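You operate a simulated robot arm through the tools that you are given. There is no shell and no other tool. Be economical: measure what you need, move in short steps, check, and stop when the job is done.

You run a simulated robot arm. Do the job below in one go: nothing can be reset, and whatever is moved stays where it is left.

Task
Slide both flat sticks under the mould, then open both catches and lift the top frame.
Fine: leave the screen and its wet sheet in place.
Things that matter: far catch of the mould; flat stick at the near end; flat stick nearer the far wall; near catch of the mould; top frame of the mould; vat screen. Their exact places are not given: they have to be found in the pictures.

It is judged by the outcome, as a careful person would: the job done as asked, and still so three seconds after it is handed in. It fails if anything else is knocked over, pushed out of place, dropped, spilled or broken. Flat cloth is picked up by pressing the open fingertips on it (5 to 10 N) and closing them slowly along it; thin cloth reads only 2 to 8 mm in the jaws.

Robot
A 7-joint arm with a three-finger gripper on a trunk, on a base that drives. Base frame: it is fixed to the floor where the robot stands at the start and does not move with it; the origin is under the middle of the robot, x ahead of it, y to its left, z up. Lengths are in m, angles in degrees, forces in N, time in s.
With the tool pointing down near the work surface it reaches from about 0.1 to 0.88 m from the robot's upright axis, wherever it stands. Its first joint turns from -166.0 to 166.0 degrees. Places, roughly: far catch of the mould [0.1, 0.6, 1]; flat stick at the near end [1, 0.3, 0.9]; flat stick nearer the far wall [0, 1.3, 0.9]; near catch of the mould [0.4, 0.4, 1]; top frame of the mould [0.4, 0.7, 0.9]. Payload 2.94 kg.
The tool frame sits at the grasp point between the pads (the TCP): z along the fingers, y along the line on which they close. The tips reach 0.03 m beyond it. The gripper opens to 0.132 m. The gripper's body begins 0.107 m behind the TCP.
Orientation is that of the tool frame in the base frame, as [roll, pitch, yaw] about the fixed x, y, z axes, in that order (R = Rz(yaw) Ry(pitch) Rx(roll)). With the fingers straight down and closing along the base's y, the tool's x points along the base's -x, its y along +y and its z along -z.

Tools
- The arm moves only by the tool play_rows. Its arguments are lists of equal length, an entry for each row: "travel": the shift along the tool's x, y, z in units of 500 mm (1.0 is 500 mm), a list of three; "rot": the turn, a rotation vector about the tool's x, y, z in units of 45 degrees (1.0 is 45 degrees), a list of three; "gripper": the gripper command, from -1 (fully open) to 1 (shut), values between in proportion. In form: {"travel": [[tx, ty, tz], ...], "rot": [[wx, wy, wz], ...], "gripper": [gripper, ...]}. A call has 1 to 20 rows; each row is the pose to reach, as a shift and turn from the pose commanded when the call began, along the tool's axes at that moment. A call with a number of a shift or a turn outside -1 to 1 is refused whole. Each row takes 0.2 s and may step no farther than 0.05 m and 8.6 degrees from the row before; otherwise, or with a gripper value out of range, the whole call is refused. A pose out of reach is approached as far as the arm can. The call stops where the force on the tool passes 90 N (or 10 N more than at its start, if that is more) or the arm is blocked; 0.2 s more then pass. Each finger halts on what it meets, pressing with about 34 N; the grip force reading is that of the motor and also rises with nothing between the fingers. The clock runs only during rows and for 0.2 s after the last one: add rows that repeat a pose to give the fingers time. It gives the time, the measured TCP pose, the force on the tool (base axes), the opening and the grip force at its end, in the units of the frame above (readings bear some noise), with the torque about the TCP (base axes, N m) and any sound that the robot's microphone picked up.
- Cameras (640 x 400 px; columns grow to the right, rows downward): "scene" is now at [0.004, 0.2373, 1.9226]; the picture's right is [0.83, -0.55, 0.00], its down [-0.52, -0.77, -0.37] and it looks along [0.21, 0.31, -0.93] (base axes); focal length 279 px, centre (320, 200). "wrist" rides on the gripper at [0.072, 0.003, -0.144] in the tool frame; the picture's right is [-0.04, 1.00, 0.00], its down [-0.88, -0.04, -0.48] and it looks along [-0.47, -0.02, 0.88] (tool axes); focal length 256 px, centre (320, 200).
- capture(camera): a new picture of that camera. The clock stands still meanwhile.
- move_column(by): slides the trunk up (or, below 0, down) by that many m; the arm and the scene camera ride with it, the base frame stays. It gives what a move gives, with no picture.
- base_move(legs): drives the robot by 1 to 6 legs, each [ahead, left, turn to the left] in m, m and degrees, along the robot's own axes; the way and the turn of a leg run together, so that a leg with both is an arc; at most 1.5 m and 180 degrees a leg. The arm and the cameras ride along, it lands a little off, and it stops where it bumps. It gives what a move gives.
- aim_head(pan, tilt): turns the head with the scene camera to pan (to the left, within 143 degrees either way) and tilt (down, from -29 to 69), counted from straight ahead of the robot. It gives what a move gives.
- point_at(camera, pixels): for up to 12 pixels [column, row] of the newest picture of that camera ("zoom" is the newest enlarged one), the place [x, y, z] in the base frame of the surface seen there, good to about 0.003 m. The clock stands still meanwhile.
- enlarge(camera, box): a new picture of the part [left, top, right, bottom] of that camera's present view, enlarged. The clock stands still meanwhile.
- close_job(): hands the job in; it is judged then, once.

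Go step by step. Measure first, check grasps and placings, and put right what went wrong. The budget is 80 turns and 48 pictures, counting those below and the enlarged ones. Unless the task says otherwise, let go and move clear before handing in, and close with one line.

The tools are called after "Call:" as a command line: name --argument value ..., lists and objects as JSON in quotes. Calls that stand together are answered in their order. play_rows: Moves the arm, as the interface text tells. Its arguments: {"type":"object","properties":{"travel":{"type":"array"},"rot":{"type":"array"},"gripper":{"type":"array"}},"required":["travel","rot","gripper"]} The other tools are called the same way: move_column (by) slides the trunk up or down; base_move (legs) drives the base; aim_head (pan, tilt) turns the head that bears the scene camera; capture (camera) takes a picture; point_at (camera, pixels) gives the place of the surface under pixels of a picture; enlarge (camera, box) takes an enlarged picture of a part of a camera's view; close_job () hands the job in.

At the start:

```text
time: 0.0
position: [0.0394, 0.476, 1.6192]
orientation: [160.4, -0.6, 179.2]
ft_force: [5.0, -0.2, -2.7]
wrist_torque: [0.08, 0.44, 0.1]
gripper_width: 0.1322
gripper_force: 0.2
trunk travel left (down, up): [-0.45, 0.09]
robot x, y, heading: [-0.0027, -0.0002, -0.1]
head pan, tilt: [56.3, 68.2]
```

scene: 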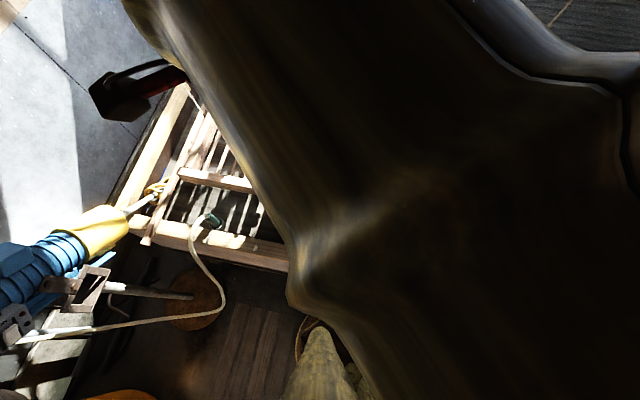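
wrist: 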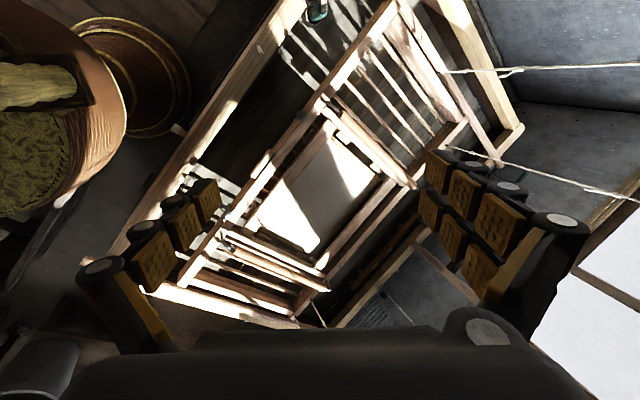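

The scene view is mostly blocked by the arm; the wrist view shows the vat with a slatted frame and the white sheet around (310,190). I'll enlarge the wrist view to find parts.

Call:
enlarge --camera "wrist" --box '[160, 0, 540, 330]'

Call:
point_at --camera "wrist" --pixels '[[310, 190], [328, 105], [410, 183], [225, 240], [325, 285], [385, 80], [280, 40], [500, 160], [520, 125], [130, 270], [180, 130], [300, 320]]'

```text
1.21 times, centred on (350, 165) of wrist
```

zoom: 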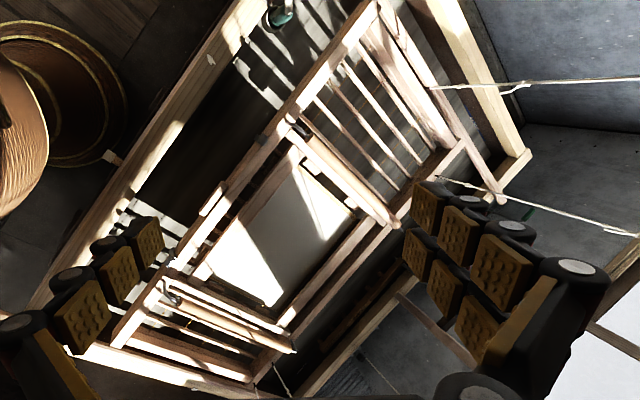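

```text
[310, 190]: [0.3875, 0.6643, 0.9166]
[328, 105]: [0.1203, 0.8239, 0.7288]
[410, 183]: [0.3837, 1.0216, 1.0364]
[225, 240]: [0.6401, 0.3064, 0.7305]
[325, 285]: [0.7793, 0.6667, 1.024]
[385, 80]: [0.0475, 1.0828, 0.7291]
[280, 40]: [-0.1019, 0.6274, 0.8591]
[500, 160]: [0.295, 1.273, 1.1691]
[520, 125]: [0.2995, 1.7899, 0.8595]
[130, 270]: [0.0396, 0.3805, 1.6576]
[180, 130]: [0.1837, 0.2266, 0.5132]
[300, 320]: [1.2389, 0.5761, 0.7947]
```

The black bits at zoom (300,128) and (170,295) look like the catches. Closer looks at both.

Call:
enlarge --camera "wrist" --box '[280, 70, 420, 200]'

Call:
enlarge --camera "wrist" --box '[180, 200, 350, 330]'

```text
3.08 times, centred on (350, 135) of wrist
```

zoom: 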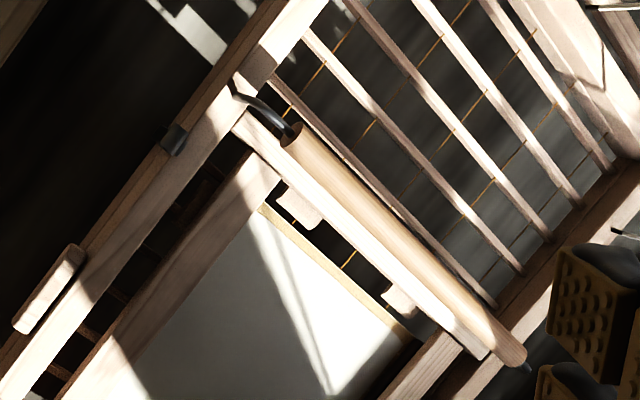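

```text
3.08 times, centred on (265, 265) of wrist
```

zoom: 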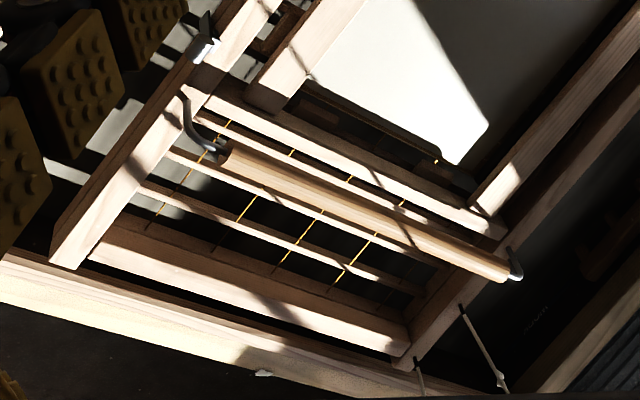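

I see slatted mould parts with two wooden cylinders with hooked ends. I need an overview; tilt the head up some.

Call:
aim_head --pan 75 --tilt 45

Call:
capture --camera "scene"

```text
time: 0.9
position: [0.0426, 0.4757, 1.6207]
orientation: [160.4, -0.6, 179.0]
ft_force: [-0.6, -0.5, 0.4]
wrist_torque: [-0.01, 0.01, -0.01]
gripper_width: 0.132
gripper_force: 0.0
trunk travel left (down, up): [-0.45, 0.09]
robot x, y, heading: [0.0002, -0.0021, -0.0]
head pan, tilt: [75.0, 45.0]
```

```text
42 pictures are left
```

scene: 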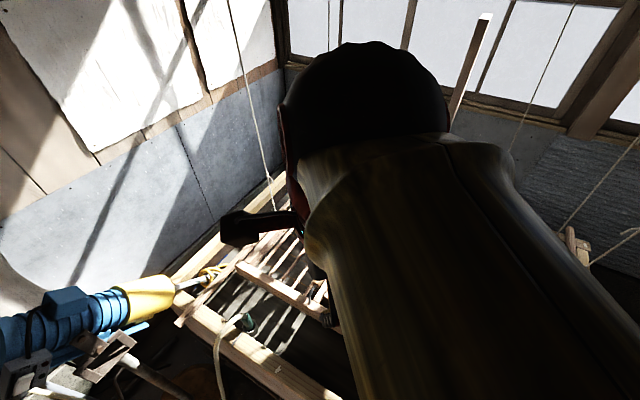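

The arm blocks the head's view; I'll swing the tool to the front-right in free air and look again.

Call:
play_rows --travel '[[-0.0625, -0.0589, -0.021], [-0.125, -0.1178, -0.042], [-0.1875, -0.1766, -0.063], [-0.25, -0.2355, -0.084], [-0.3125, -0.2944, -0.105], [-0.375, -0.3533, -0.126], [-0.4375, -0.4121, -0.147], [-0.5, -0.471, -0.168], [-0.5625, -0.5299, -0.189], [-0.625, -0.5888, -0.21], [-0.6875, -0.6476, -0.231], [-0.75, -0.7065, -0.252], [-0.8125, -0.7654, -0.273], [-0.875, -0.8243, -0.294], [-0.9375, -0.8831, -0.315], [-1.0, -0.942, -0.336]]' --rot '[[0, 0, 0], [0, 0, 0], [0, 0, 0], [0, 0, 0], [0, 0, 0], [0, 0, 0], [0, 0, 0], [0, 0, 0], [0, 0, 0], [0, 0, 0], [0, 0, 0], [0, 0, 0], [0, 0, 0], [0, 0, 0], [0, 0, 0], [0, 0, 0]]' --gripper '[-1, -1, -1, -1, -1, -1, -1, -1, -1, -1, -1, -1, -1, -1, -1, -1]'

Call:
aim_head --pan 65 --tilt 52

Call:
capture --camera "scene"

```text
time: 4.3
position: [0.5364, -0.0295, 1.6144]
orientation: [160.4, -0.7, 179.3]
ft_force: [1.5, -0.3, -0.2]
wrist_torque: [0.05, 0.05, 0.03]
gripper_width: 0.1319
gripper_force: 0.1
trunk travel left (down, up): [-0.45, 0.09]
robot x, y, heading: [0.0, 0.0029, 0.1]
head pan, tilt: [75.0, 45.0]
```

```text
time: 5.0
position: [0.5343, -0.0288, 1.6168]
orientation: [160.4, -0.7, 179.3]
ft_force: [0.7, -0.1, -0.1]
wrist_torque: [0.04, -0.01, 0.0]
gripper_width: 0.1324
gripper_force: 0.1
trunk travel left (down, up): [-0.45, 0.09]
robot x, y, heading: [-0.0013, -0.0024, 0.1]
head pan, tilt: [65.0, 52.0]
```

```text
41 pictures are left
```

scene: 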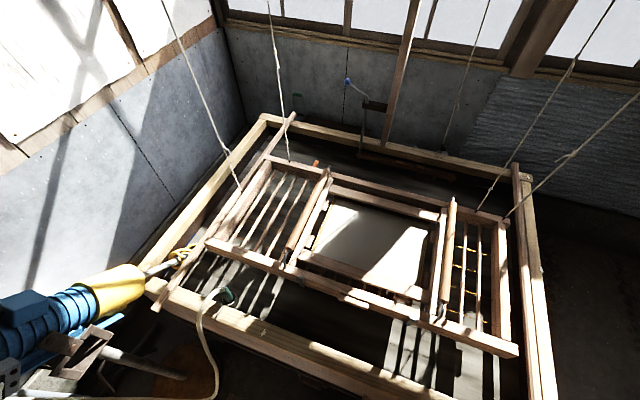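

Clear overview now: the mould in the vat, a long stick at left (155,308)-(293,115) and another at right around (520,180). Enlarging parts.

Call:
enlarge --camera "scene" --box '[140, 100, 340, 320]'

Call:
point_at --camera "scene" --pixels '[[155, 308], [293, 115], [215, 243], [240, 205], [272, 160], [520, 345], [500, 225], [262, 122], [525, 178], [150, 288], [545, 395], [225, 240]]'

Call:
enlarge --camera "scene" --box '[380, 150, 580, 380]'

Call:
point_at --camera "scene" --pixels '[[513, 168], [515, 190], [517, 205], [522, 240], [527, 280], [452, 203], [436, 318], [327, 172], [292, 262], [300, 272], [370, 240], [390, 320]]'

```text
1.82 times, centred on (240, 210) of scene
```

zoom: 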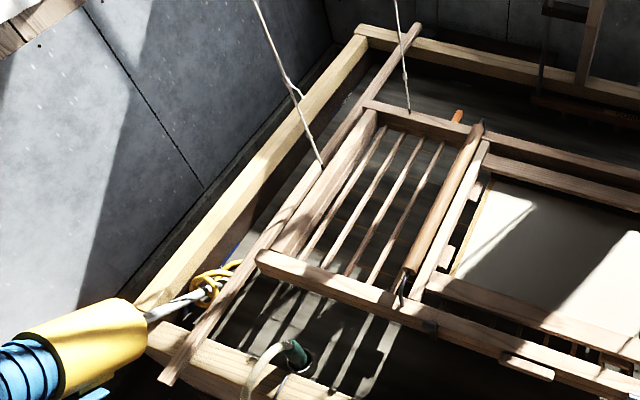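

```text
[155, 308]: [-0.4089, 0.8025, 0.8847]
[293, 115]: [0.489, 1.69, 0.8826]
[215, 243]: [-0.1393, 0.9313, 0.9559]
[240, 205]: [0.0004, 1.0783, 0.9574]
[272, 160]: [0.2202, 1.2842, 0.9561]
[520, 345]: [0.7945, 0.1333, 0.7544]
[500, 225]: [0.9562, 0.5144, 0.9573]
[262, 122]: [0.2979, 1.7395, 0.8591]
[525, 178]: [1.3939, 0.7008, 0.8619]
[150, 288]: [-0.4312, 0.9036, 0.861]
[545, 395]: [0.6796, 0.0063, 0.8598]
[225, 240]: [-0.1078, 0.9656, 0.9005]
```

```text
1.74 times, centred on (480, 265) of scene
```

zoom: 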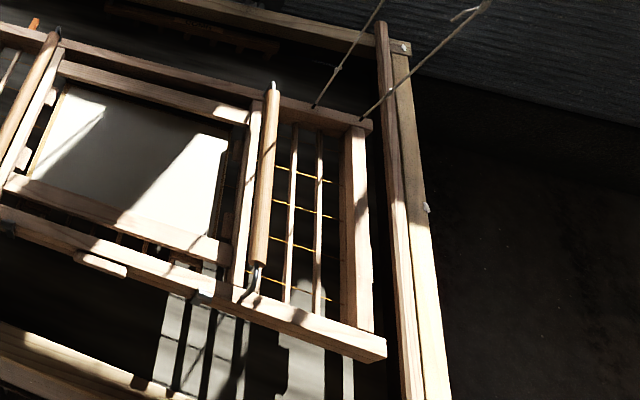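

```text
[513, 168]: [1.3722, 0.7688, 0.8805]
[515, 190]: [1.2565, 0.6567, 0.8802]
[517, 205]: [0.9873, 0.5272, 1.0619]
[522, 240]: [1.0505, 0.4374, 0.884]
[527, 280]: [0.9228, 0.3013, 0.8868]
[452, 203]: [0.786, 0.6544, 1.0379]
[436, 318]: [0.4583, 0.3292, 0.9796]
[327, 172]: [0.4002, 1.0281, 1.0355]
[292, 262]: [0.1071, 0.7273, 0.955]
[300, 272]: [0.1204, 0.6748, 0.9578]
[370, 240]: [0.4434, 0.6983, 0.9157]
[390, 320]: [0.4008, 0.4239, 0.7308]
```

Sticks lie across the vat rims (z≈0.885), parallel at 45°, just outside the mould's ends. Now close-ups of the catches and the frame's far (hinge?) side.

Call:
enlarge --camera "scene" --box '[260, 240, 360, 310]'

Call:
enlarge --camera "scene" --box '[400, 280, 490, 345]'

Call:
enlarge --camera "scene" --box '[290, 150, 470, 250]'

```text
5.71 times, centred on (310, 275) of scene
```

zoom: 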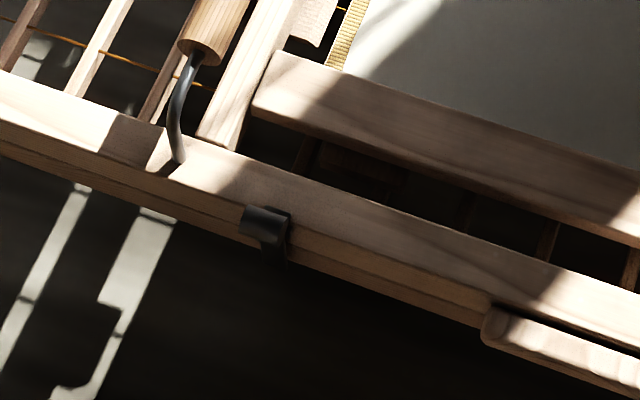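

```text
6.15 times, centred on (445, 312) of scene
```

zoom: 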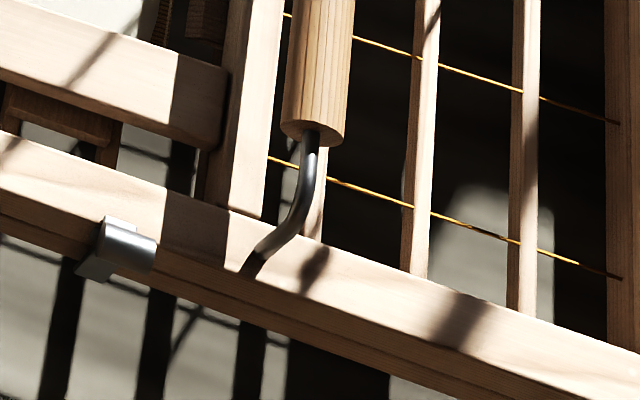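

```text
3.56 times, centred on (380, 200) of scene
```

zoom: 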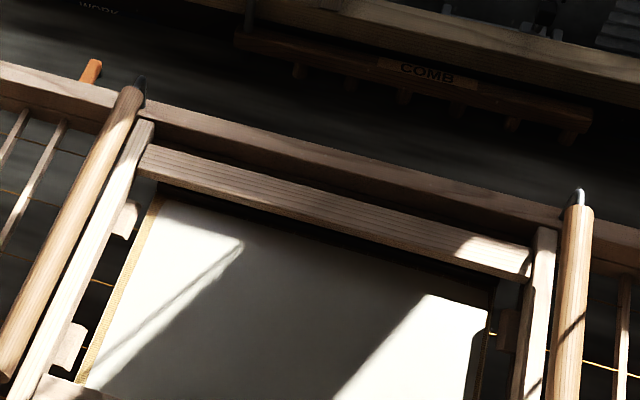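

The near beam has two layers held by metal clips at scene px (300,279) and (413,318), with a small wooden tab at (348,300). Measuring those and the near ends of the sticks, and looking around the robot's floor.

Call:
point_at --camera "scene" --pixels '[[300, 278], [302, 283], [413, 317], [411, 321], [348, 300], [335, 295], [360, 304], [348, 294], [465, 325], [512, 352], [262, 255], [380, 303]]'

Call:
aim_head --pan 100 --tilt 60

Call:
capture --camera "scene"

Call:
aim_head --pan 20 --tilt 60

Call:
capture --camera "scene"

```text
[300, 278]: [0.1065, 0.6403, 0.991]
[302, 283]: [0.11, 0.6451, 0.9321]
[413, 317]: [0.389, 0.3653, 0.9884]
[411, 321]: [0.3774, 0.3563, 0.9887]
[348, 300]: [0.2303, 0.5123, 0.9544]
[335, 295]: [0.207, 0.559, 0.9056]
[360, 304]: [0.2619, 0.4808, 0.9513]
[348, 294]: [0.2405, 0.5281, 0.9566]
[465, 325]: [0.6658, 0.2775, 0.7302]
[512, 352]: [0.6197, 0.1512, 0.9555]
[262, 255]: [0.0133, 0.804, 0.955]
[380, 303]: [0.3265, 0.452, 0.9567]
```

```text
time: 6.0
position: [0.5356, -0.0286, 1.6152]
orientation: [160.4, -0.7, 179.3]
ft_force: [1.1, 0.5, 0.3]
wrist_torque: [-0.04, 0.0, 0.0]
gripper_width: 0.1321
gripper_force: 0.1
trunk travel left (down, up): [-0.45, 0.09]
robot x, y, heading: [-0.0019, 0.0045, 0.1]
head pan, tilt: [100.0, 60.0]
```

```text
35 pictures are left
```

scene: 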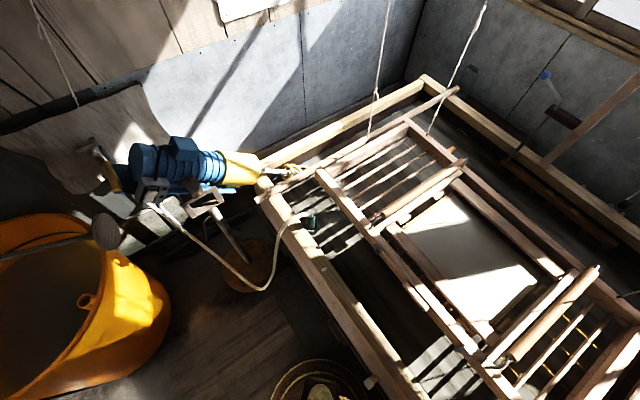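

```text
time: 7.5
position: [0.5346, -0.0282, 1.6164]
orientation: [160.5, -0.6, 179.3]
ft_force: [0.3, 0.1, -0.9]
wrist_torque: [-0.01, 0.02, -0.02]
gripper_width: 0.1319
gripper_force: 0.1
trunk travel left (down, up): [-0.45, 0.09]
robot x, y, heading: [0.0035, 0.0004, -0.1]
head pan, tilt: [20.0, 60.0]
```

```text
34 pictures are left
```

scene: 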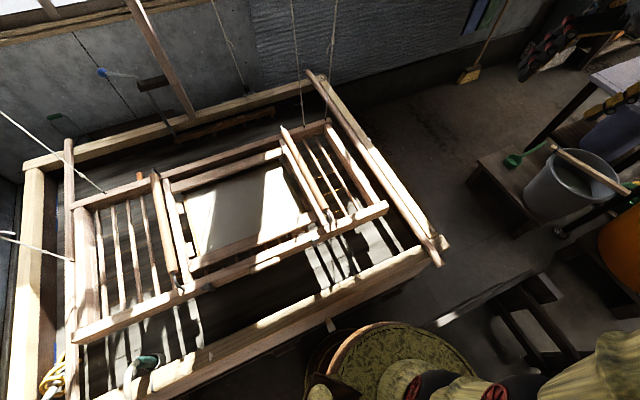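

Good view. Measuring right stick ends, rims and the pot close by.

Call:
point_at --camera "scene" --pixels '[[436, 262], [425, 245], [405, 215], [380, 170], [315, 78], [400, 335], [330, 330], [435, 245], [300, 320], [380, 210], [370, 190], [322, 125]]'

Call:
enlarge --camera "scene" --box '[300, 60, 460, 280]'

```text
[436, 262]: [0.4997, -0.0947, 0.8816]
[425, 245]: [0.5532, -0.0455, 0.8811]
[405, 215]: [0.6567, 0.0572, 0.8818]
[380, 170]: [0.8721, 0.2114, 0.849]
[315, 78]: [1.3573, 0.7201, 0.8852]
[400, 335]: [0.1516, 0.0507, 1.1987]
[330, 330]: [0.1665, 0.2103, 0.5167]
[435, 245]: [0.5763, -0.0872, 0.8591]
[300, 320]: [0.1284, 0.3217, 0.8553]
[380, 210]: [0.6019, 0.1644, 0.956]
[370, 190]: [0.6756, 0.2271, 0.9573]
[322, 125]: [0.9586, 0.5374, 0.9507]
```

```text
1.82 times, centred on (380, 170) of scene
```

zoom: 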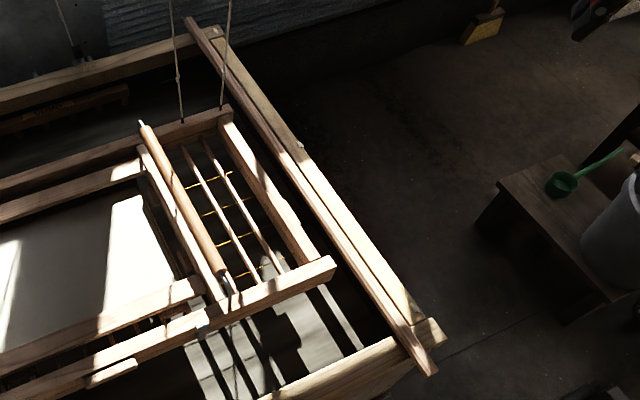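

The right stick runs along 45° at s≈0.42; only its near end (u≈0.29–0.5) is free of the mould. I'll level the tool and turn it to yaw ~103 above that part, to use the open fingers as a wrench astride the stick.

Call:
play_rows --travel '[[0, 0, 0], [0, 0, 0], [0, 0, 0], [0, 0, 0]]' --rot '[[0.15, 0, 0], [0.3, 0, 0], [0.4356, 0, 0], [0.4356, 0, 0]]' --gripper '[-1, -1, -1, -1]'

Call:
play_rows --travel '[[-0.01, 0.005, 0.086], [-0.02, 0.01, 0.172], [-0.03, 0.015, 0.258], [-0.045, 0.02, 0.344], [-0.055, 0.025, 0.43], [-0.065, 0.03, 0.516], [-0.08, 0.036, 0.6]]' --rot '[[0, 0, 0.12], [0, 0, 0.24], [0, 0, 0.36], [0, 0, 0.48], [0, 0, 0.6], [0, 0, 0.72], [0, 0, 0.85]]' --gripper '[-1, -1, -1, -1, -1, -1, -1]'

Call:
play_rows --travel '[[0, 0, 0], [0, 0, 0], [0, 0, 0], [0, 0, 0], [0, 0, 0], [0, 0, 0], [0, 0, 0]]' --rot '[[0, 0, 0.12], [0, 0, 0.24], [0, 0, 0.36], [0, 0, 0.48], [0, 0, 0.6], [0, 0, 0.72], [0, 0, 0.85]]' --gripper '[-1, -1, -1, -1, -1, -1, -1]'

Call:
capture --camera "wrist"

```text
time: 8.5
position: [0.5348, -0.0316, 1.6148]
orientation: [-179.9, -0.6, 179.3]
ft_force: [-0.2, -0.7, -0.4]
wrist_torque: [0.01, -0.02, 0.0]
gripper_width: 0.1319
gripper_force: 0.0
trunk travel left (down, up): [-0.45, 0.09]
robot x, y, heading: [0.0009, -0.005, -0.1]
head pan, tilt: [20.0, 60.0]
```

```text
time: 10.1
position: [0.5747, -0.0145, 1.3136]
orientation: [-179.7, -0.4, 140.9]
ft_force: [-0.1, 0.2, 0.2]
wrist_torque: [0.0, 0.08, 0.01]
gripper_width: 0.1315
gripper_force: 0.1
trunk travel left (down, up): [-0.45, 0.09]
robot x, y, heading: [0.0001, -0.0021, 0.0]
head pan, tilt: [20.0, 60.0]
```

```text
time: 11.7
position: [0.5704, -0.0124, 1.3117]
orientation: [-179.4, -0.1, 102.8]
ft_force: [0.2, 0.0, 0.3]
wrist_torque: [-0.03, -0.04, 0.0]
gripper_width: 0.1317
gripper_force: 0.1
trunk travel left (down, up): [-0.45, 0.09]
robot x, y, heading: [-0.0009, 0.0026, 0.0]
head pan, tilt: [20.0, 60.0]
```

```text
32 pictures are left
```

wrist: 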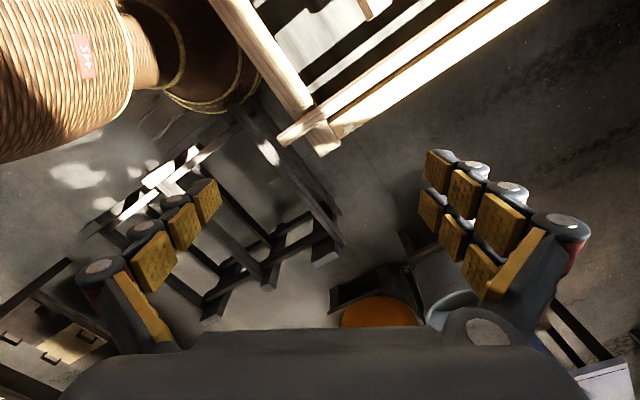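

The stick's near end is at (290,138), with the line running up-right. Measuring its edges for the centreline.

Call:
enlarge --camera "wrist" --box '[250, 20, 410, 160]'

Call:
point_at --camera "wrist" --pixels '[[283, 130], [290, 143], [330, 103], [338, 117], [380, 72], [388, 83], [325, 150], [300, 95], [270, 40]]'

```text
2.86 times, centred on (330, 90) of wrist
```

zoom: 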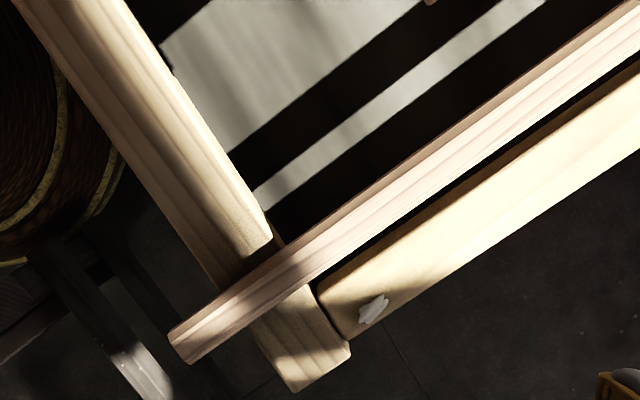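

```text
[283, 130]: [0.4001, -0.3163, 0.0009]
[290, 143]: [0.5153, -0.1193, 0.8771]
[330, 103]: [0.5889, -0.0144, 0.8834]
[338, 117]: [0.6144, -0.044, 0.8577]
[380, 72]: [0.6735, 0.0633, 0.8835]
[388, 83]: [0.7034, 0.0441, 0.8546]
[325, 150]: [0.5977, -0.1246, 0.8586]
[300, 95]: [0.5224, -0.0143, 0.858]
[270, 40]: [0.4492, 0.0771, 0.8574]
```

Call:
point_at --camera "zoom" --pixels '[[320, 222], [326, 230], [332, 240], [338, 250], [344, 258], [350, 268], [180, 335], [190, 358], [480, 130], [488, 142], [496, 155], [502, 165]]'

```text
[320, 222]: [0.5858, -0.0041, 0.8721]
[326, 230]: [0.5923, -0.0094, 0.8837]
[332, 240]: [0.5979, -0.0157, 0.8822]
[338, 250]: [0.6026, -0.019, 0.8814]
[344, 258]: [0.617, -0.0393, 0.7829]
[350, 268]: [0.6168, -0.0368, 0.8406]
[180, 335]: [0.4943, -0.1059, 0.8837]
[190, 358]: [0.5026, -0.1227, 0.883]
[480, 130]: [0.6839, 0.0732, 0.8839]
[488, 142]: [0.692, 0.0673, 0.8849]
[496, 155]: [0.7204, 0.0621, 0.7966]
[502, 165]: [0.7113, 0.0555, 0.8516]
```

Stick centre is s≈0.431, width ≈0.027, top z 0.883. Descending astride it, fingers diagonal, tips ~7 mm above the rim.

Call:
play_rows --travel '[[-0.0154, 0.0464, 0.08], [-0.0154, 0.0464, 0.17], [-0.0154, 0.0464, 0.26], [-0.0154, 0.0464, 0.35], [-0.0154, 0.0464, 0.44], [-0.0154, 0.0464, 0.53], [-0.0154, 0.0464, 0.62], [-0.0154, 0.0464, 0.7], [-0.0154, 0.0464, 0.74], [-0.0154, 0.0464, 0.74]]' --rot '[[0, 0, 0], [0, 0, 0], [0, 0, 0], [0, 0, 0], [0, 0, 0], [0, 0, 0], [0, 0, 0], [0, 0, 0], [0, 0, 0], [0, 0, 0]]' --gripper '[-1, -1, -1, -1, -1, -1, -1, -1, -1, -1]'

Call:
capture --camera "wrist"

```text
time: 13.9
position: [0.5904, -0.0168, 0.947]
orientation: [-179.4, -0.1, 102.8]
ft_force: [-0.2, -0.6, -0.2]
wrist_torque: [-0.01, -0.04, 0.04]
gripper_width: 0.132
gripper_force: 0.1
trunk travel left (down, up): [-0.45, 0.09]
robot x, y, heading: [-0.0025, -0.0021, -0.3]
head pan, tilt: [20.0, 60.0]
```

```text
30 pictures are left
```

wrist: 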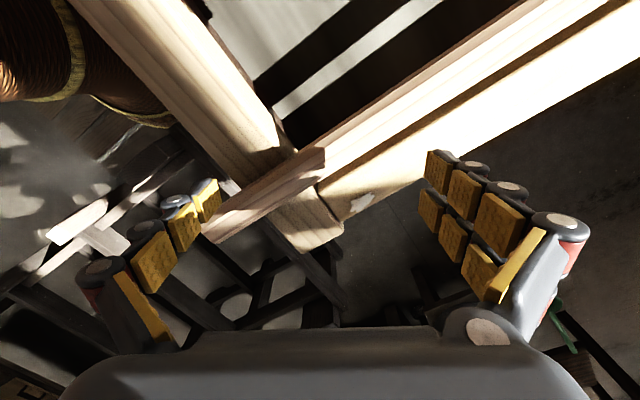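

Both tips look clear of the stick, right one a bit tight; shift 6 mm outward (+s) and lower to TCP z 0.897.

Call:
play_rows --travel '[[-0.01, 0.006, 0.0], [-0.01, 0.006, 0.04], [-0.01, 0.006, 0.08], [-0.01, 0.006, 0.1], [-0.01, 0.006, 0.1]]' --rot '[[0, 0, 0], [0, 0, 0], [0, 0, 0], [0, 0, 0], [0, 0, 0]]' --gripper '[-1, -1, -1, -1, -1]'

Call:
capture --camera "wrist"

```text
time: 15.1
position: [0.5942, -0.0201, 0.8928]
orientation: [-179.4, -0.1, 102.8]
ft_force: [0.0, -0.4, -0.7]
wrist_torque: [0.01, 0.03, 0.03]
gripper_width: 0.1322
gripper_force: 0.1
trunk travel left (down, up): [-0.45, 0.09]
robot x, y, heading: [0.0006, 0.0032, 0.1]
head pan, tilt: [20.0, 60.0]
```

```text
29 pictures are left
```

wrist: 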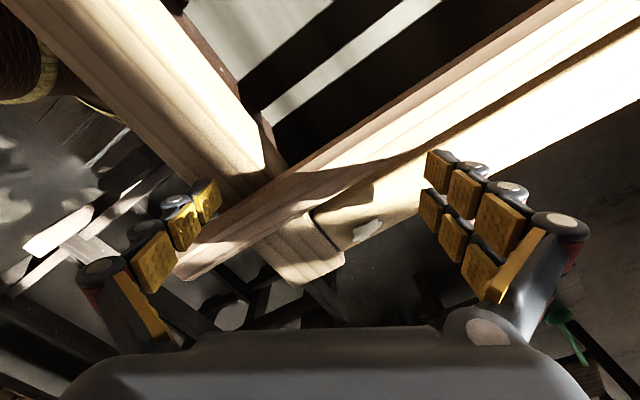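

Fingers straddle the stick correctly. Rotate ~10° to engage as a wrench, then drag 0.09 m inward.

Call:
play_rows --travel '[[0, 0, 0], [0, 0, 0], [0, 0, 0], [0.0254, -0.016, 0], [0.0508, -0.032, 0], [0.0761, -0.048, 0], [0.1015, -0.0639, 0], [0.1269, -0.0799, 0], [0.1523, -0.0959, 0], [0.1523, -0.0959, 0]]' --rot '[[0, 0, -0.08], [0, 0, -0.16], [0, 0, -0.23], [0, 0, -0.23], [0, 0, -0.23], [0, 0, -0.23], [0, 0, -0.23], [0, 0, -0.23], [0, 0, -0.23], [0, 0, -0.23]]' --gripper '[-1, -1, -1, -1, -1, -1, -1, -1, -1, -1]'

Call:
capture --camera "scene"

```text
time: 17.3
position: [0.5319, 0.0443, 0.8932]
orientation: [-179.4, -0.2, 113.1]
ft_force: [0.5, -0.7, -0.1]
wrist_torque: [-0.01, 0.01, -0.02]
gripper_width: 0.1319
gripper_force: 0.1
trunk travel left (down, up): [-0.45, 0.09]
robot x, y, heading: [0.0007, -0.002, 0.0]
head pan, tilt: [20.0, 60.0]
```

```text
28 pictures are left
```

scene: 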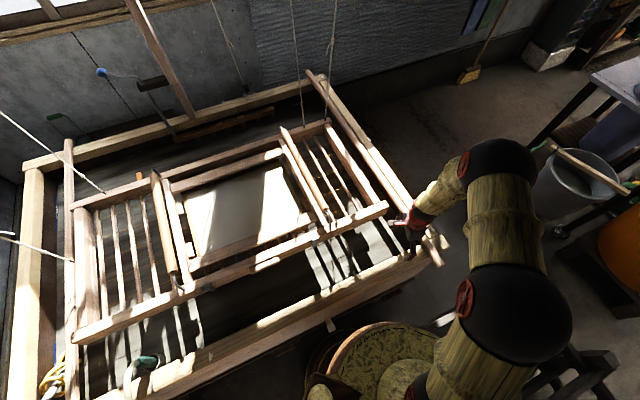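

Call:
enlarge --camera "scene" --box '[300, 60, 460, 280]'

Call:
capture --camera "wrist"

```text
1.82 times, centred on (380, 170) of scene
```

zoom: 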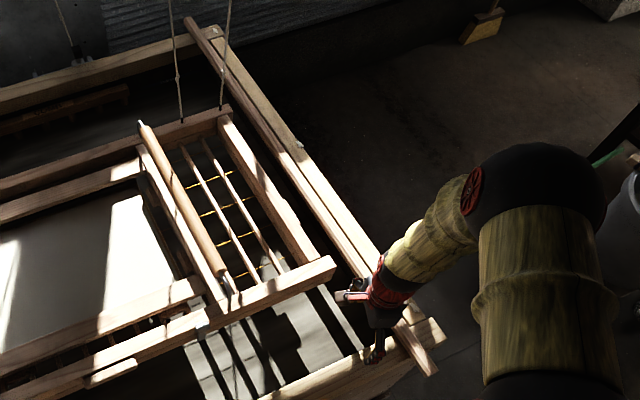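

```text
26 pictures are left
```

wrist: 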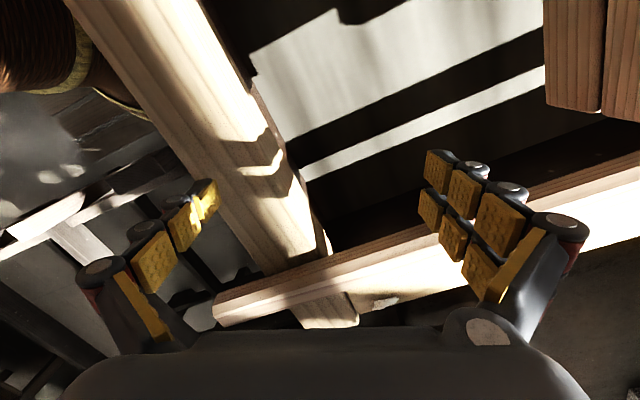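

The forces stayed near zero, so I need to check whether the stick moved. Measuring along it.

Call:
point_at --camera "wrist" --pixels '[[222, 308], [300, 282], [400, 252], [600, 225], [600, 200], [340, 310], [426, 165], [212, 190], [425, 150], [500, 215]]'

Call:
point_at --camera "scene" --pixels '[[315, 78], [380, 165], [360, 135], [436, 258], [412, 225]]'

```text
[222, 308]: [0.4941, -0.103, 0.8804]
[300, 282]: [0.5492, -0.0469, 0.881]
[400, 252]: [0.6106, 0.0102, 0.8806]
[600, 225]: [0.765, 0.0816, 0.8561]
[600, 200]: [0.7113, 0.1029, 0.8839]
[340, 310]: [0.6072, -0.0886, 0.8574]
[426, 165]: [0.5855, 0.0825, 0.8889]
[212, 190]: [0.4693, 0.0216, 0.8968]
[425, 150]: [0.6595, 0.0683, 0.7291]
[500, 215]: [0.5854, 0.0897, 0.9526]
```

```text
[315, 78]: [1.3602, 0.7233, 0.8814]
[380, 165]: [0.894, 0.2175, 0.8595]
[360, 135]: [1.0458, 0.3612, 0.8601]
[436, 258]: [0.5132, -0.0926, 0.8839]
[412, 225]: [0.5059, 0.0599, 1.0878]
```

The stick did not move: open fingertips sit higher than assumed (tip seen at z≈0.889 with TCP 0.893), so they passed over it. Go back over and descend ~18 mm lower.

Call:
play_rows --travel '[[0, 0, -0.05], [-0.054, 0.024, -0.05], [-0.108, 0.048, -0.05], [-0.163, 0.072, -0.05], [-0.163, 0.072, -0.02], [-0.163, 0.072, 0.01], [-0.163, 0.072, 0.036], [-0.163, 0.072, 0.036]]' --rot '[[0, 0, 0.08], [0, 0, 0.16], [0, 0, 0.23], [0, 0, 0.23], [0, 0, 0.23], [0, 0, 0.23], [0, 0, 0.23], [0, 0, 0.23]]' --gripper '[-1, -1, -1, -1, -1, -1, -1, -1]'

Call:
capture --camera "wrist"

```text
time: 19.1
position: [0.5977, -0.0183, 0.8733]
orientation: [-179.4, -0.1, 102.8]
ft_force: [0.6, 0.0, -0.6]
wrist_torque: [0.02, -0.02, -0.01]
gripper_width: 0.1319
gripper_force: 0.0
trunk travel left (down, up): [-0.45, 0.09]
robot x, y, heading: [0.0, 0.0017, -0.1]
head pan, tilt: [20.0, 60.0]
```

```text
25 pictures are left
```

wrist: 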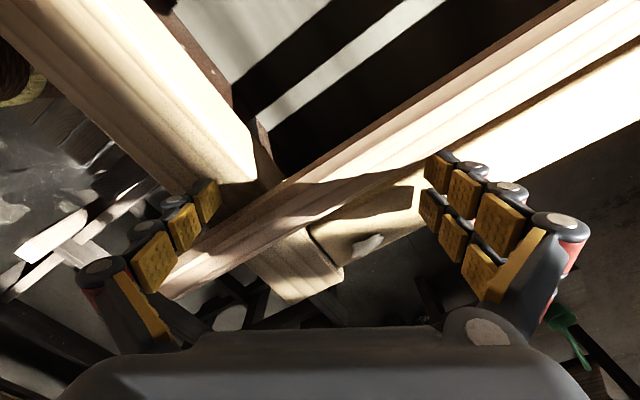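

Tips now are below the stick's top by ~14 mm. Rotate to engage, move a little, and read the force.

Call:
play_rows --travel '[[0, 0, 0], [0, 0, 0], [0, 0, 0], [0, 0, 0], [0.0254, -0.016, 0], [0.0508, -0.032, 0], [0.0677, -0.0426, 0]]' --rot '[[0, 0, -0.08], [0, 0, -0.16], [0, 0, -0.24], [0, 0, -0.27], [0, 0, -0.27], [0, 0, -0.27], [0, 0, -0.27]]' --gripper '[-1, -1, -1, -1, -1, -1, -1]'

Call:
capture --camera "wrist"

```text
time: 20.7
position: [0.567, 0.012, 0.8739]
orientation: [-179.4, -0.6, 109.5]
ft_force: [-1.0, -0.5, 3.9]
wrist_torque: [-2.9, 3.22, -29.15]
gripper_width: 0.1321
gripper_force: 0.2
trunk travel left (down, up): [-0.45, 0.09]
robot x, y, heading: [-0.0015, -0.0004, -0.2]
head pan, tilt: [20.0, 60.0]
```

```text
24 pictures are left
```

wrist: 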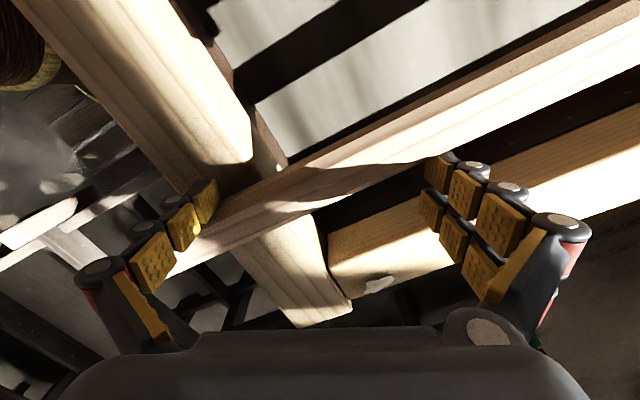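

The stick is engaged and moves in parallel, but torque is high (29 N m): I'm over-rotated. Ease off 5° and continue sliding 0.15 m.

Call:
play_rows --travel '[[0, 0, 0], [0.0225, -0.0082, 0], [0.0451, -0.0165, 0], [0.0676, -0.0247, 0], [0.0902, -0.0329, 0], [0.1127, -0.0411, 0], [0.1353, -0.0494, 0], [0.1578, -0.0576, 0], [0.1804, -0.0658, 0], [0.2029, -0.0741, 0], [0.2255, -0.0823, 0], [0.248, -0.0905, 0], [0.2706, -0.0988, 0], [0.2818, -0.1029, 0]]' --rot '[[0, 0, 0.09], [0, 0, 0.09], [0, 0, 0.09], [0, 0, 0.09], [0, 0, 0.09], [0, 0, 0.09], [0, 0, 0.09], [0, 0, 0.09], [0, 0, 0.09], [0, 0, 0.09], [0, 0, 0.09], [0, 0, 0.09], [0, 0, 0.09], [0, 0, 0.09]]' --gripper '[-1, -1, -1, -1, -1, -1, -1, -1, -1, -1, -1, -1, -1, -1]'

Call:
capture --camera "scene"

```text
time: 23.7
position: [0.4688, 0.1092, 0.8753]
orientation: [-179.6, -0.5, 109.3]
ft_force: [39.0, -70.1, -37.6]
wrist_torque: [-4.0, 4.4, -13.34]
gripper_width: 0.1325
gripper_force: 0.3
trunk travel left (down, up): [-0.45, 0.09]
robot x, y, heading: [0.0014, 0.0012, -0.3]
head pan, tilt: [20.0, 60.0]
```

```text
23 pictures are left
```

scene: 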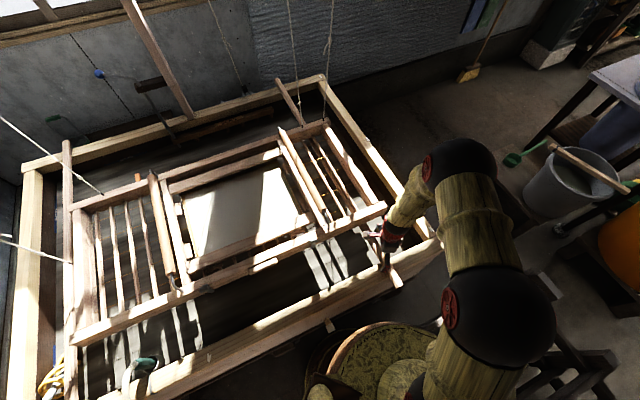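

The stick is now well under the mould (from (290,90) to (395,280)); the last cm met resistance. Ease off, untwist and rise clear.

Call:
play_rows --travel '[[-0.02, 0.007, 0], [-0.03, 0.01, 0], [-0.03, 0.01, 0], [-0.03, 0.01, 0], [-0.03, 0.01, -0.05], [-0.03, 0.01, -0.12], [-0.03, 0.01, -0.21], [-0.03, 0.01, -0.3], [-0.03, 0.01, -0.39]]' --rot '[[0, 0, 0.05], [0, 0, 0.1], [0, 0, 0.17], [0, 0, 0.2], [0, 0, 0.2], [0, 0, 0.2], [0, 0, 0.2], [0, 0, 0.2], [0, 0, 0.2]]' --gripper '[-1, -1, -1, -1, -1, -1, -1, -1, -1]'

Call:
enlarge --camera "scene" --box '[260, 60, 440, 300]'

Call:
point_at --camera "scene" --pixels '[[285, 86], [396, 283], [380, 210], [370, 190], [322, 125], [75, 335], [67, 150], [85, 215], [148, 360], [65, 370], [300, 110], [55, 375]]'

```text
time: 25.7
position: [0.4729, 0.1048, 1.072]
orientation: [-179.3, -0.1, 101.9]
ft_force: [-0.4, -0.5, -1.0]
wrist_torque: [0.03, -0.02, 0.0]
gripper_width: 0.1321
gripper_force: 0.1
trunk travel left (down, up): [-0.45, 0.09]
robot x, y, heading: [-0.0001, 0.0003, 0.2]
head pan, tilt: [20.0, 60.0]
```

```text
1.67 times, centred on (350, 180) of scene
```

zoom: 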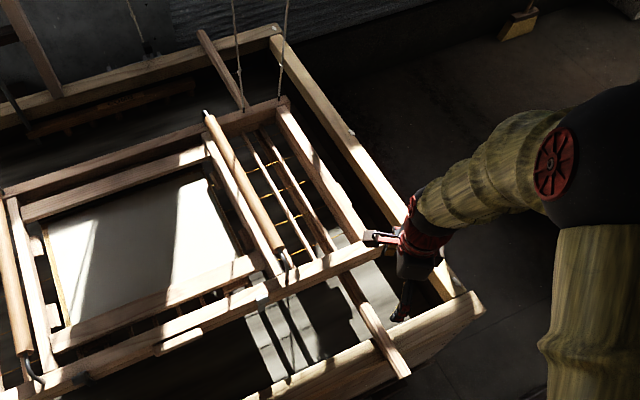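

```text
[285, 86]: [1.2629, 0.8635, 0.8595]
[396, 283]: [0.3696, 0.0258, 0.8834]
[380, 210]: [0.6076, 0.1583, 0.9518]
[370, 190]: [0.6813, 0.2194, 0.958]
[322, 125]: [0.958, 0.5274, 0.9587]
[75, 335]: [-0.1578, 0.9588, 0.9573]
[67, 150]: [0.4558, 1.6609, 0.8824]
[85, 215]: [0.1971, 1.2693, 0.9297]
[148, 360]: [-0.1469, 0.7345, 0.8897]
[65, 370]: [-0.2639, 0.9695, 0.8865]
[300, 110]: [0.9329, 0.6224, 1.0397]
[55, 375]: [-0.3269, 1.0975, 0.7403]
```

Right stick is done: near end (0.37,0.03), under both mould beams, mould unmoved. For the left stick I need to move the base a bit left-back; check that floor area.

Call:
aim_head --pan 115 --tilt 65

Call:
capture --camera "scene"

Call:
point_at --camera "scene" --pixels '[[100, 300], [150, 330], [200, 300], [250, 300], [250, 250], [300, 300], [300, 350], [200, 380], [350, 250], [300, 200], [350, 330], [230, 200]]'

```text
time: 27.4
position: [0.4748, 0.1069, 1.0714]
orientation: [-179.4, -0.1, 101.8]
ft_force: [0.6, -0.5, 0.7]
wrist_torque: [0.01, 0.03, -0.03]
gripper_width: 0.132
gripper_force: 0.1
trunk travel left (down, up): [-0.45, 0.09]
robot x, y, heading: [0.0002, 0.0012, 0.0]
head pan, tilt: [115.0, 65.0]
```

```text
21 pictures are left
```

scene: 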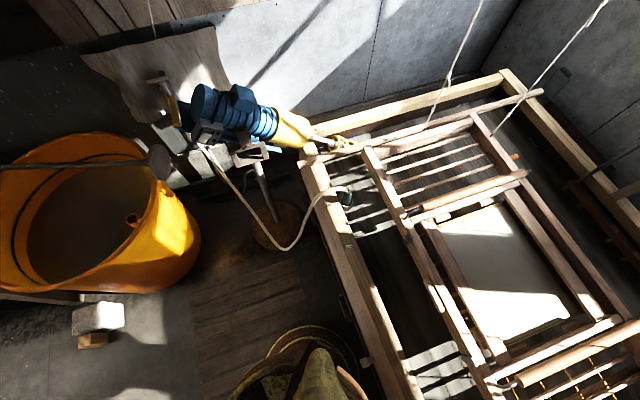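

```text
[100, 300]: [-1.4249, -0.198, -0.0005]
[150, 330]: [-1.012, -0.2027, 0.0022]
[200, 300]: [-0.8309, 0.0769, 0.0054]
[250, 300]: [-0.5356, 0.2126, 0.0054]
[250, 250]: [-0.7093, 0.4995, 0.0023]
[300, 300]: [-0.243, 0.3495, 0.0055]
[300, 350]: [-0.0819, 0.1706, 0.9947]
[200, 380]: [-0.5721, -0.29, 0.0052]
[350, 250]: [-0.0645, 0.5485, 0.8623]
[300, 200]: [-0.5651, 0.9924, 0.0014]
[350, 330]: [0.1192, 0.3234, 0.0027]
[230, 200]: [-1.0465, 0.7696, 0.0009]
```

The floor at (-0.24,0.35) and around is clear. Raise the arm, turn the tool toward yaw 167, and drive 0.15 back / 0.13 left.

Call:
play_rows --travel '[[0, 0, -0.08], [0, 0, -0.16], [0, 0, -0.24], [0, 0, -0.32], [0, 0, -0.4], [0, 0, -0.48], [0, 0, -0.56]]' --rot '[[0, 0, -0.12], [0, 0, -0.24], [0, 0, -0.36], [0, 0, -0.48], [0, 0, -0.6], [0, 0, -0.66], [0, 0, -0.72]]' --gripper '[-1, -1, -1, -1, -1, -1, -1]'

Call:
base_move --legs '[[-0.15, 0.13, 0]]'

```text
time: 29.0
position: [0.4746, 0.1035, 1.353]
orientation: [-179.5, -0.4, 134.4]
ft_force: [-0.4, 0.7, 0.6]
wrist_torque: [0.01, -0.02, 0.01]
gripper_width: 0.1321
gripper_force: 0.0
trunk travel left (down, up): [-0.45, 0.09]
robot x, y, heading: [0.0016, -0.0007, -0.0]
head pan, tilt: [115.0, 65.0]
```

```text
time: 30.6
position: [0.327, 0.2326, 1.3526]
orientation: [-179.5, -0.2, 134.1]
ft_force: [-1.1, 0.8, -0.9]
wrist_torque: [-0.04, -0.07, 0.0]
gripper_width: 0.132
gripper_force: 0.1
trunk travel left (down, up): [-0.45, 0.09]
robot x, y, heading: [-0.1477, 0.1329, -0.1]
head pan, tilt: [115.0, 65.0]
```

Measuring the mixer's nose and the stick's near end in the last picture before approaching.

Call:
point_at --camera "scene" --pixels '[[300, 135], [285, 122], [318, 139], [330, 143], [345, 147], [303, 159], [330, 152], [263, 153], [345, 195], [380, 140], [240, 100], [330, 190]]'

Call:
enlarge --camera "scene" --box '[250, 60, 430, 220]'

```text
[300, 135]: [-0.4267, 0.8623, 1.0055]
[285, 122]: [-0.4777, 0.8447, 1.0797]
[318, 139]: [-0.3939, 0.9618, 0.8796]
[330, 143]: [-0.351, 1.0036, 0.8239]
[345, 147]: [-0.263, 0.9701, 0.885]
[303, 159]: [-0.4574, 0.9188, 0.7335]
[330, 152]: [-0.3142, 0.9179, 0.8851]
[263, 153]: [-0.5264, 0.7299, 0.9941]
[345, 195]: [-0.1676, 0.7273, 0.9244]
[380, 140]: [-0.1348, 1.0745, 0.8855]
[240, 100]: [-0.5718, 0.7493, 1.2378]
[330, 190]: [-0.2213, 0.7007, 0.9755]
```

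```text
2.50 times, centred on (340, 140) of scene
```

zoom: 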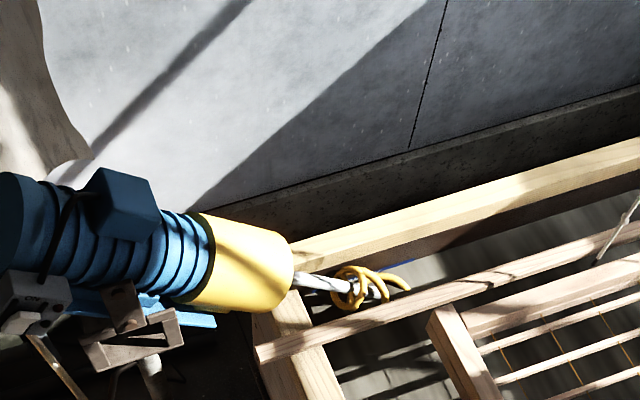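

The mixer nose (s≈-0.91, z≈1.0) sits where the wrist camera would be at yaw 167, so I'll approach with yaw ≈ -13 instead (camera toward the mould). Moving at z 1.35 in stages.

Call:
play_rows --travel '[[0.062, 0, 0], [0.124, 0.001, 0], [0.186, 0.001, 0], [0.247, 0.001, 0], [0.309, 0.002, 0], [0.371, 0.002, 0]]' --rot '[[0, 0, -0.158], [0, 0, -0.316], [0, 0, -0.474], [0, 0, -0.631], [0, 0, -0.789], [0, 0, -0.947]]' --gripper '[-1, -1, -1, -1, -1, -1]'

Call:
play_rows --travel '[[0.045, 0.042, 0], [0.091, 0.084, 0], [0.136, 0.126, 0], [0.181, 0.168, 0], [0.227, 0.21, 0], [0.272, 0.252, 0]]' --rot '[[0, 0, -0.158], [0, 0, -0.316], [0, 0, -0.474], [0, 0, -0.631], [0, 0, -0.789], [0, 0, -0.947]]' --gripper '[-1, -1, -1, -1, -1, -1]'

Call:
play_rows --travel '[[0.005, 0.062, 0], [0.01, 0.123, 0], [0.015, 0.185, 0], [0.019, 0.247, 0], [0.024, 0.308, 0], [0.029, 0.37, 0]]' --rot '[[0, 0, -0.158], [0, 0, -0.316], [0, 0, -0.474], [0, 0, -0.631], [0, 0, -0.789], [0, 0, -0.947]]' --gripper '[-1, -1, -1, -1, -1, -1]'

```text
time: 32.0
position: [0.2001, 0.368, 1.3557]
orientation: [-179.9, -0.6, 176.8]
ft_force: [-0.2, 0.1, 0.0]
wrist_torque: [0.03, 0.02, 0.01]
gripper_width: 0.1318
gripper_force: 0.0
trunk travel left (down, up): [-0.45, 0.09]
robot x, y, heading: [-0.1485, 0.1282, -0.3]
head pan, tilt: [115.0, 65.0]
```

```text
time: 33.4
position: [0.0715, 0.5006, 1.3564]
orientation: [179.7, -0.5, -140.7]
ft_force: [-0.2, 0.2, -0.3]
wrist_torque: [-0.03, -0.02, -0.02]
gripper_width: 0.132
gripper_force: 0.0
trunk travel left (down, up): [-0.45, 0.09]
robot x, y, heading: [-0.1478, 0.1316, -0.3]
head pan, tilt: [115.0, 65.0]
```

```text
time: 34.8
position: [-0.0561, 0.6349, 1.3579]
orientation: [179.3, -0.2, -97.9]
ft_force: [1.0, 0.2, 0.2]
wrist_torque: [-0.02, -0.01, -0.03]
gripper_width: 0.1319
gripper_force: 0.1
trunk travel left (down, up): [-0.45, 0.09]
robot x, y, heading: [-0.1481, 0.1294, -0.2]
head pan, tilt: [115.0, 65.0]
```

All on track; continue the last two stages and look from the wrist.

Call:
play_rows --travel '[[-0.038, 0.049, 0], [-0.076, 0.097, 0], [-0.115, 0.146, 0], [-0.153, 0.195, 0], [-0.191, 0.243, 0], [-0.229, 0.292, 0]]' --rot '[[0, 0, -0.158], [0, 0, -0.316], [0, 0, -0.474], [0, 0, -0.631], [0, 0, -0.789], [0, 0, -0.947]]' --gripper '[-1, -1, -1, -1, -1, -1]'

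Call:
play_rows --travel '[[-0.061, 0.01, 0], [-0.122, 0.02, 0], [-0.183, 0.03, 0], [-0.244, 0.04, 0], [-0.305, 0.05, 0], [-0.366, 0.06, 0]]' --rot '[[0, 0, -0.158], [0, 0, -0.316], [0, 0, -0.474], [0, 0, -0.631], [0, 0, -0.789], [0, 0, -0.947]]' --gripper '[-1, -1, -1, -1, -1, -1]'

Call:
capture --camera "wrist"

```text
time: 36.0
position: [-0.0597, 0.7356, 1.447]
orientation: [-177.6, 7.9, -74.5]
ft_force: [0.3, 0.8, 0.7]
wrist_torque: [-0.01, 0.02, -0.01]
gripper_width: 0.1316
gripper_force: 0.0
trunk travel left (down, up): [-0.45, 0.09]
robot x, y, heading: [-0.1495, 0.1297, -0.2]
head pan, tilt: [115.0, 65.0]
stopped in row 5: the arm was blocked; the commanded pose is now the measured one
```

```text
time: 37.0
position: [-0.0483, 0.8124, 1.591]
orientation: [-166.9, 13.8, -51.4]
ft_force: [0.0, 0.0, -0.5]
wrist_torque: [0.02, -0.03, -0.02]
gripper_width: 0.132
gripper_force: 0.1
trunk travel left (down, up): [-0.45, 0.09]
robot x, y, heading: [-0.1478, 0.1254, -0.5]
head pan, tilt: [115.0, 65.0]
stopped in row 4: the arm was blocked; the commanded pose is now the measured one
```

```text
19 pictures are left
```

wrist: 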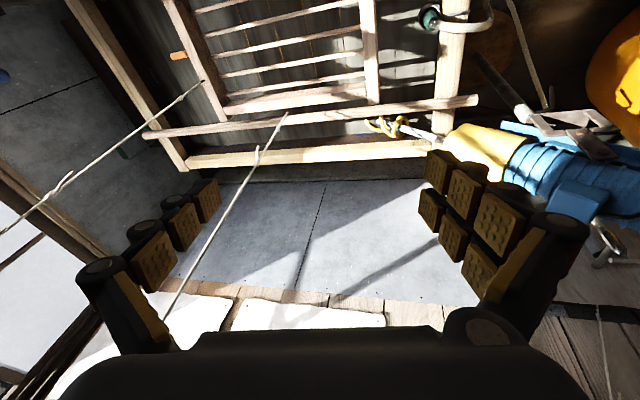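

The wrist hit a joint limit, so yaw -13 isn't reachable here. I'll unwind to yaw ~167 and instead approach at larger u (0.45) to keep the camera clear of the mixer nose.

Call:
play_rows --travel '[[0, 0, 0], [0, 0, 0], [0, 0, 0], [0, 0, 0], [0, 0, 0], [0, 0, 0], [0, 0, 0], [0, 0, 0]]' --rot '[[-0.0186, 0.0506, 0.1235], [-0.0373, 0.1013, 0.247], [-0.0559, 0.1519, 0.3705], [-0.0745, 0.2025, 0.494], [-0.0931, 0.2531, 0.6175], [-0.1118, 0.3038, 0.741], [-0.1304, 0.3544, 0.8645], [-0.149, 0.405, 0.988]]' --gripper '[-1, -1, -1, -1, -1, -1, -1, -1]'

Call:
play_rows --travel '[[0, 0, 0], [0, 0, 0], [0, 0, 0], [0, 0, 0], [0, 0, 0], [0, 0, 0]]' --rot '[[0, 0, 0.158], [0, 0, 0.316], [0, 0, 0.474], [0, 0, 0.631], [0, 0, 0.789], [0, 0, 0.947]]' --gripper '[-1, -1, -1, -1, -1, -1]'

```text
time: 39.0
position: [-0.0374, 0.7968, 1.6365]
orientation: [179.9, 3.8, -99.1]
ft_force: [0.5, -0.4, 0.2]
wrist_torque: [0.0, 0.0, 0.0]
gripper_width: 0.1319
gripper_force: 0.0
trunk travel left (down, up): [-0.45, 0.09]
robot x, y, heading: [-0.1451, 0.128, -0.2]
head pan, tilt: [115.0, 65.0]
stopped in row 8: the arm was blocked; the commanded pose is now the measured one
```

```text
time: 40.4
position: [-0.0367, 0.7963, 1.638]
orientation: [177.3, 2.9, -141.9]
ft_force: [-0.3, -0.3, 0.6]
wrist_torque: [0.03, -0.01, 0.01]
gripper_width: 0.1319
gripper_force: 0.1
trunk travel left (down, up): [-0.45, 0.09]
robot x, y, heading: [-0.1488, 0.1296, -0.3]
head pan, tilt: [115.0, 65.0]
```

Call:
play_rows --travel '[[0.026, 0.057, 0.053], [0.053, 0.114, 0.106], [0.079, 0.17, 0.159], [0.105, 0.227, 0.212], [0.132, 0.284, 0.264], [0.158, 0.341, 0.317], [0.184, 0.397, 0.37], [0.211, 0.454, 0.423], [0.237, 0.511, 0.476]]' --rot '[[0.007, 0.007, 0.105], [0.013, 0.014, 0.21], [0.02, 0.021, 0.316], [0.027, 0.028, 0.421], [0.033, 0.036, 0.526], [0.04, 0.043, 0.631], [0.047, 0.05, 0.737], [0.053, 0.057, 0.842], [0.06, 0.064, 0.947]]' --gripper '[-1, -1, -1, -1, -1, -1, -1, -1, -1]'

```text
time: 41.4
position: [-0.032, 0.8283, 1.6298]
orientation: [171.3, 3.0, -168.5]
ft_force: [0.3, -1.2, 0.1]
wrist_torque: [0.03, 0.01, 0.01]
gripper_width: 0.1321
gripper_force: 0.1
trunk travel left (down, up): [-0.45, 0.09]
robot x, y, heading: [-0.1446, 0.1319, -0.3]
head pan, tilt: [115.0, 65.0]
stopped in row 4: the arm was blocked; the commanded pose is now the measured one
```

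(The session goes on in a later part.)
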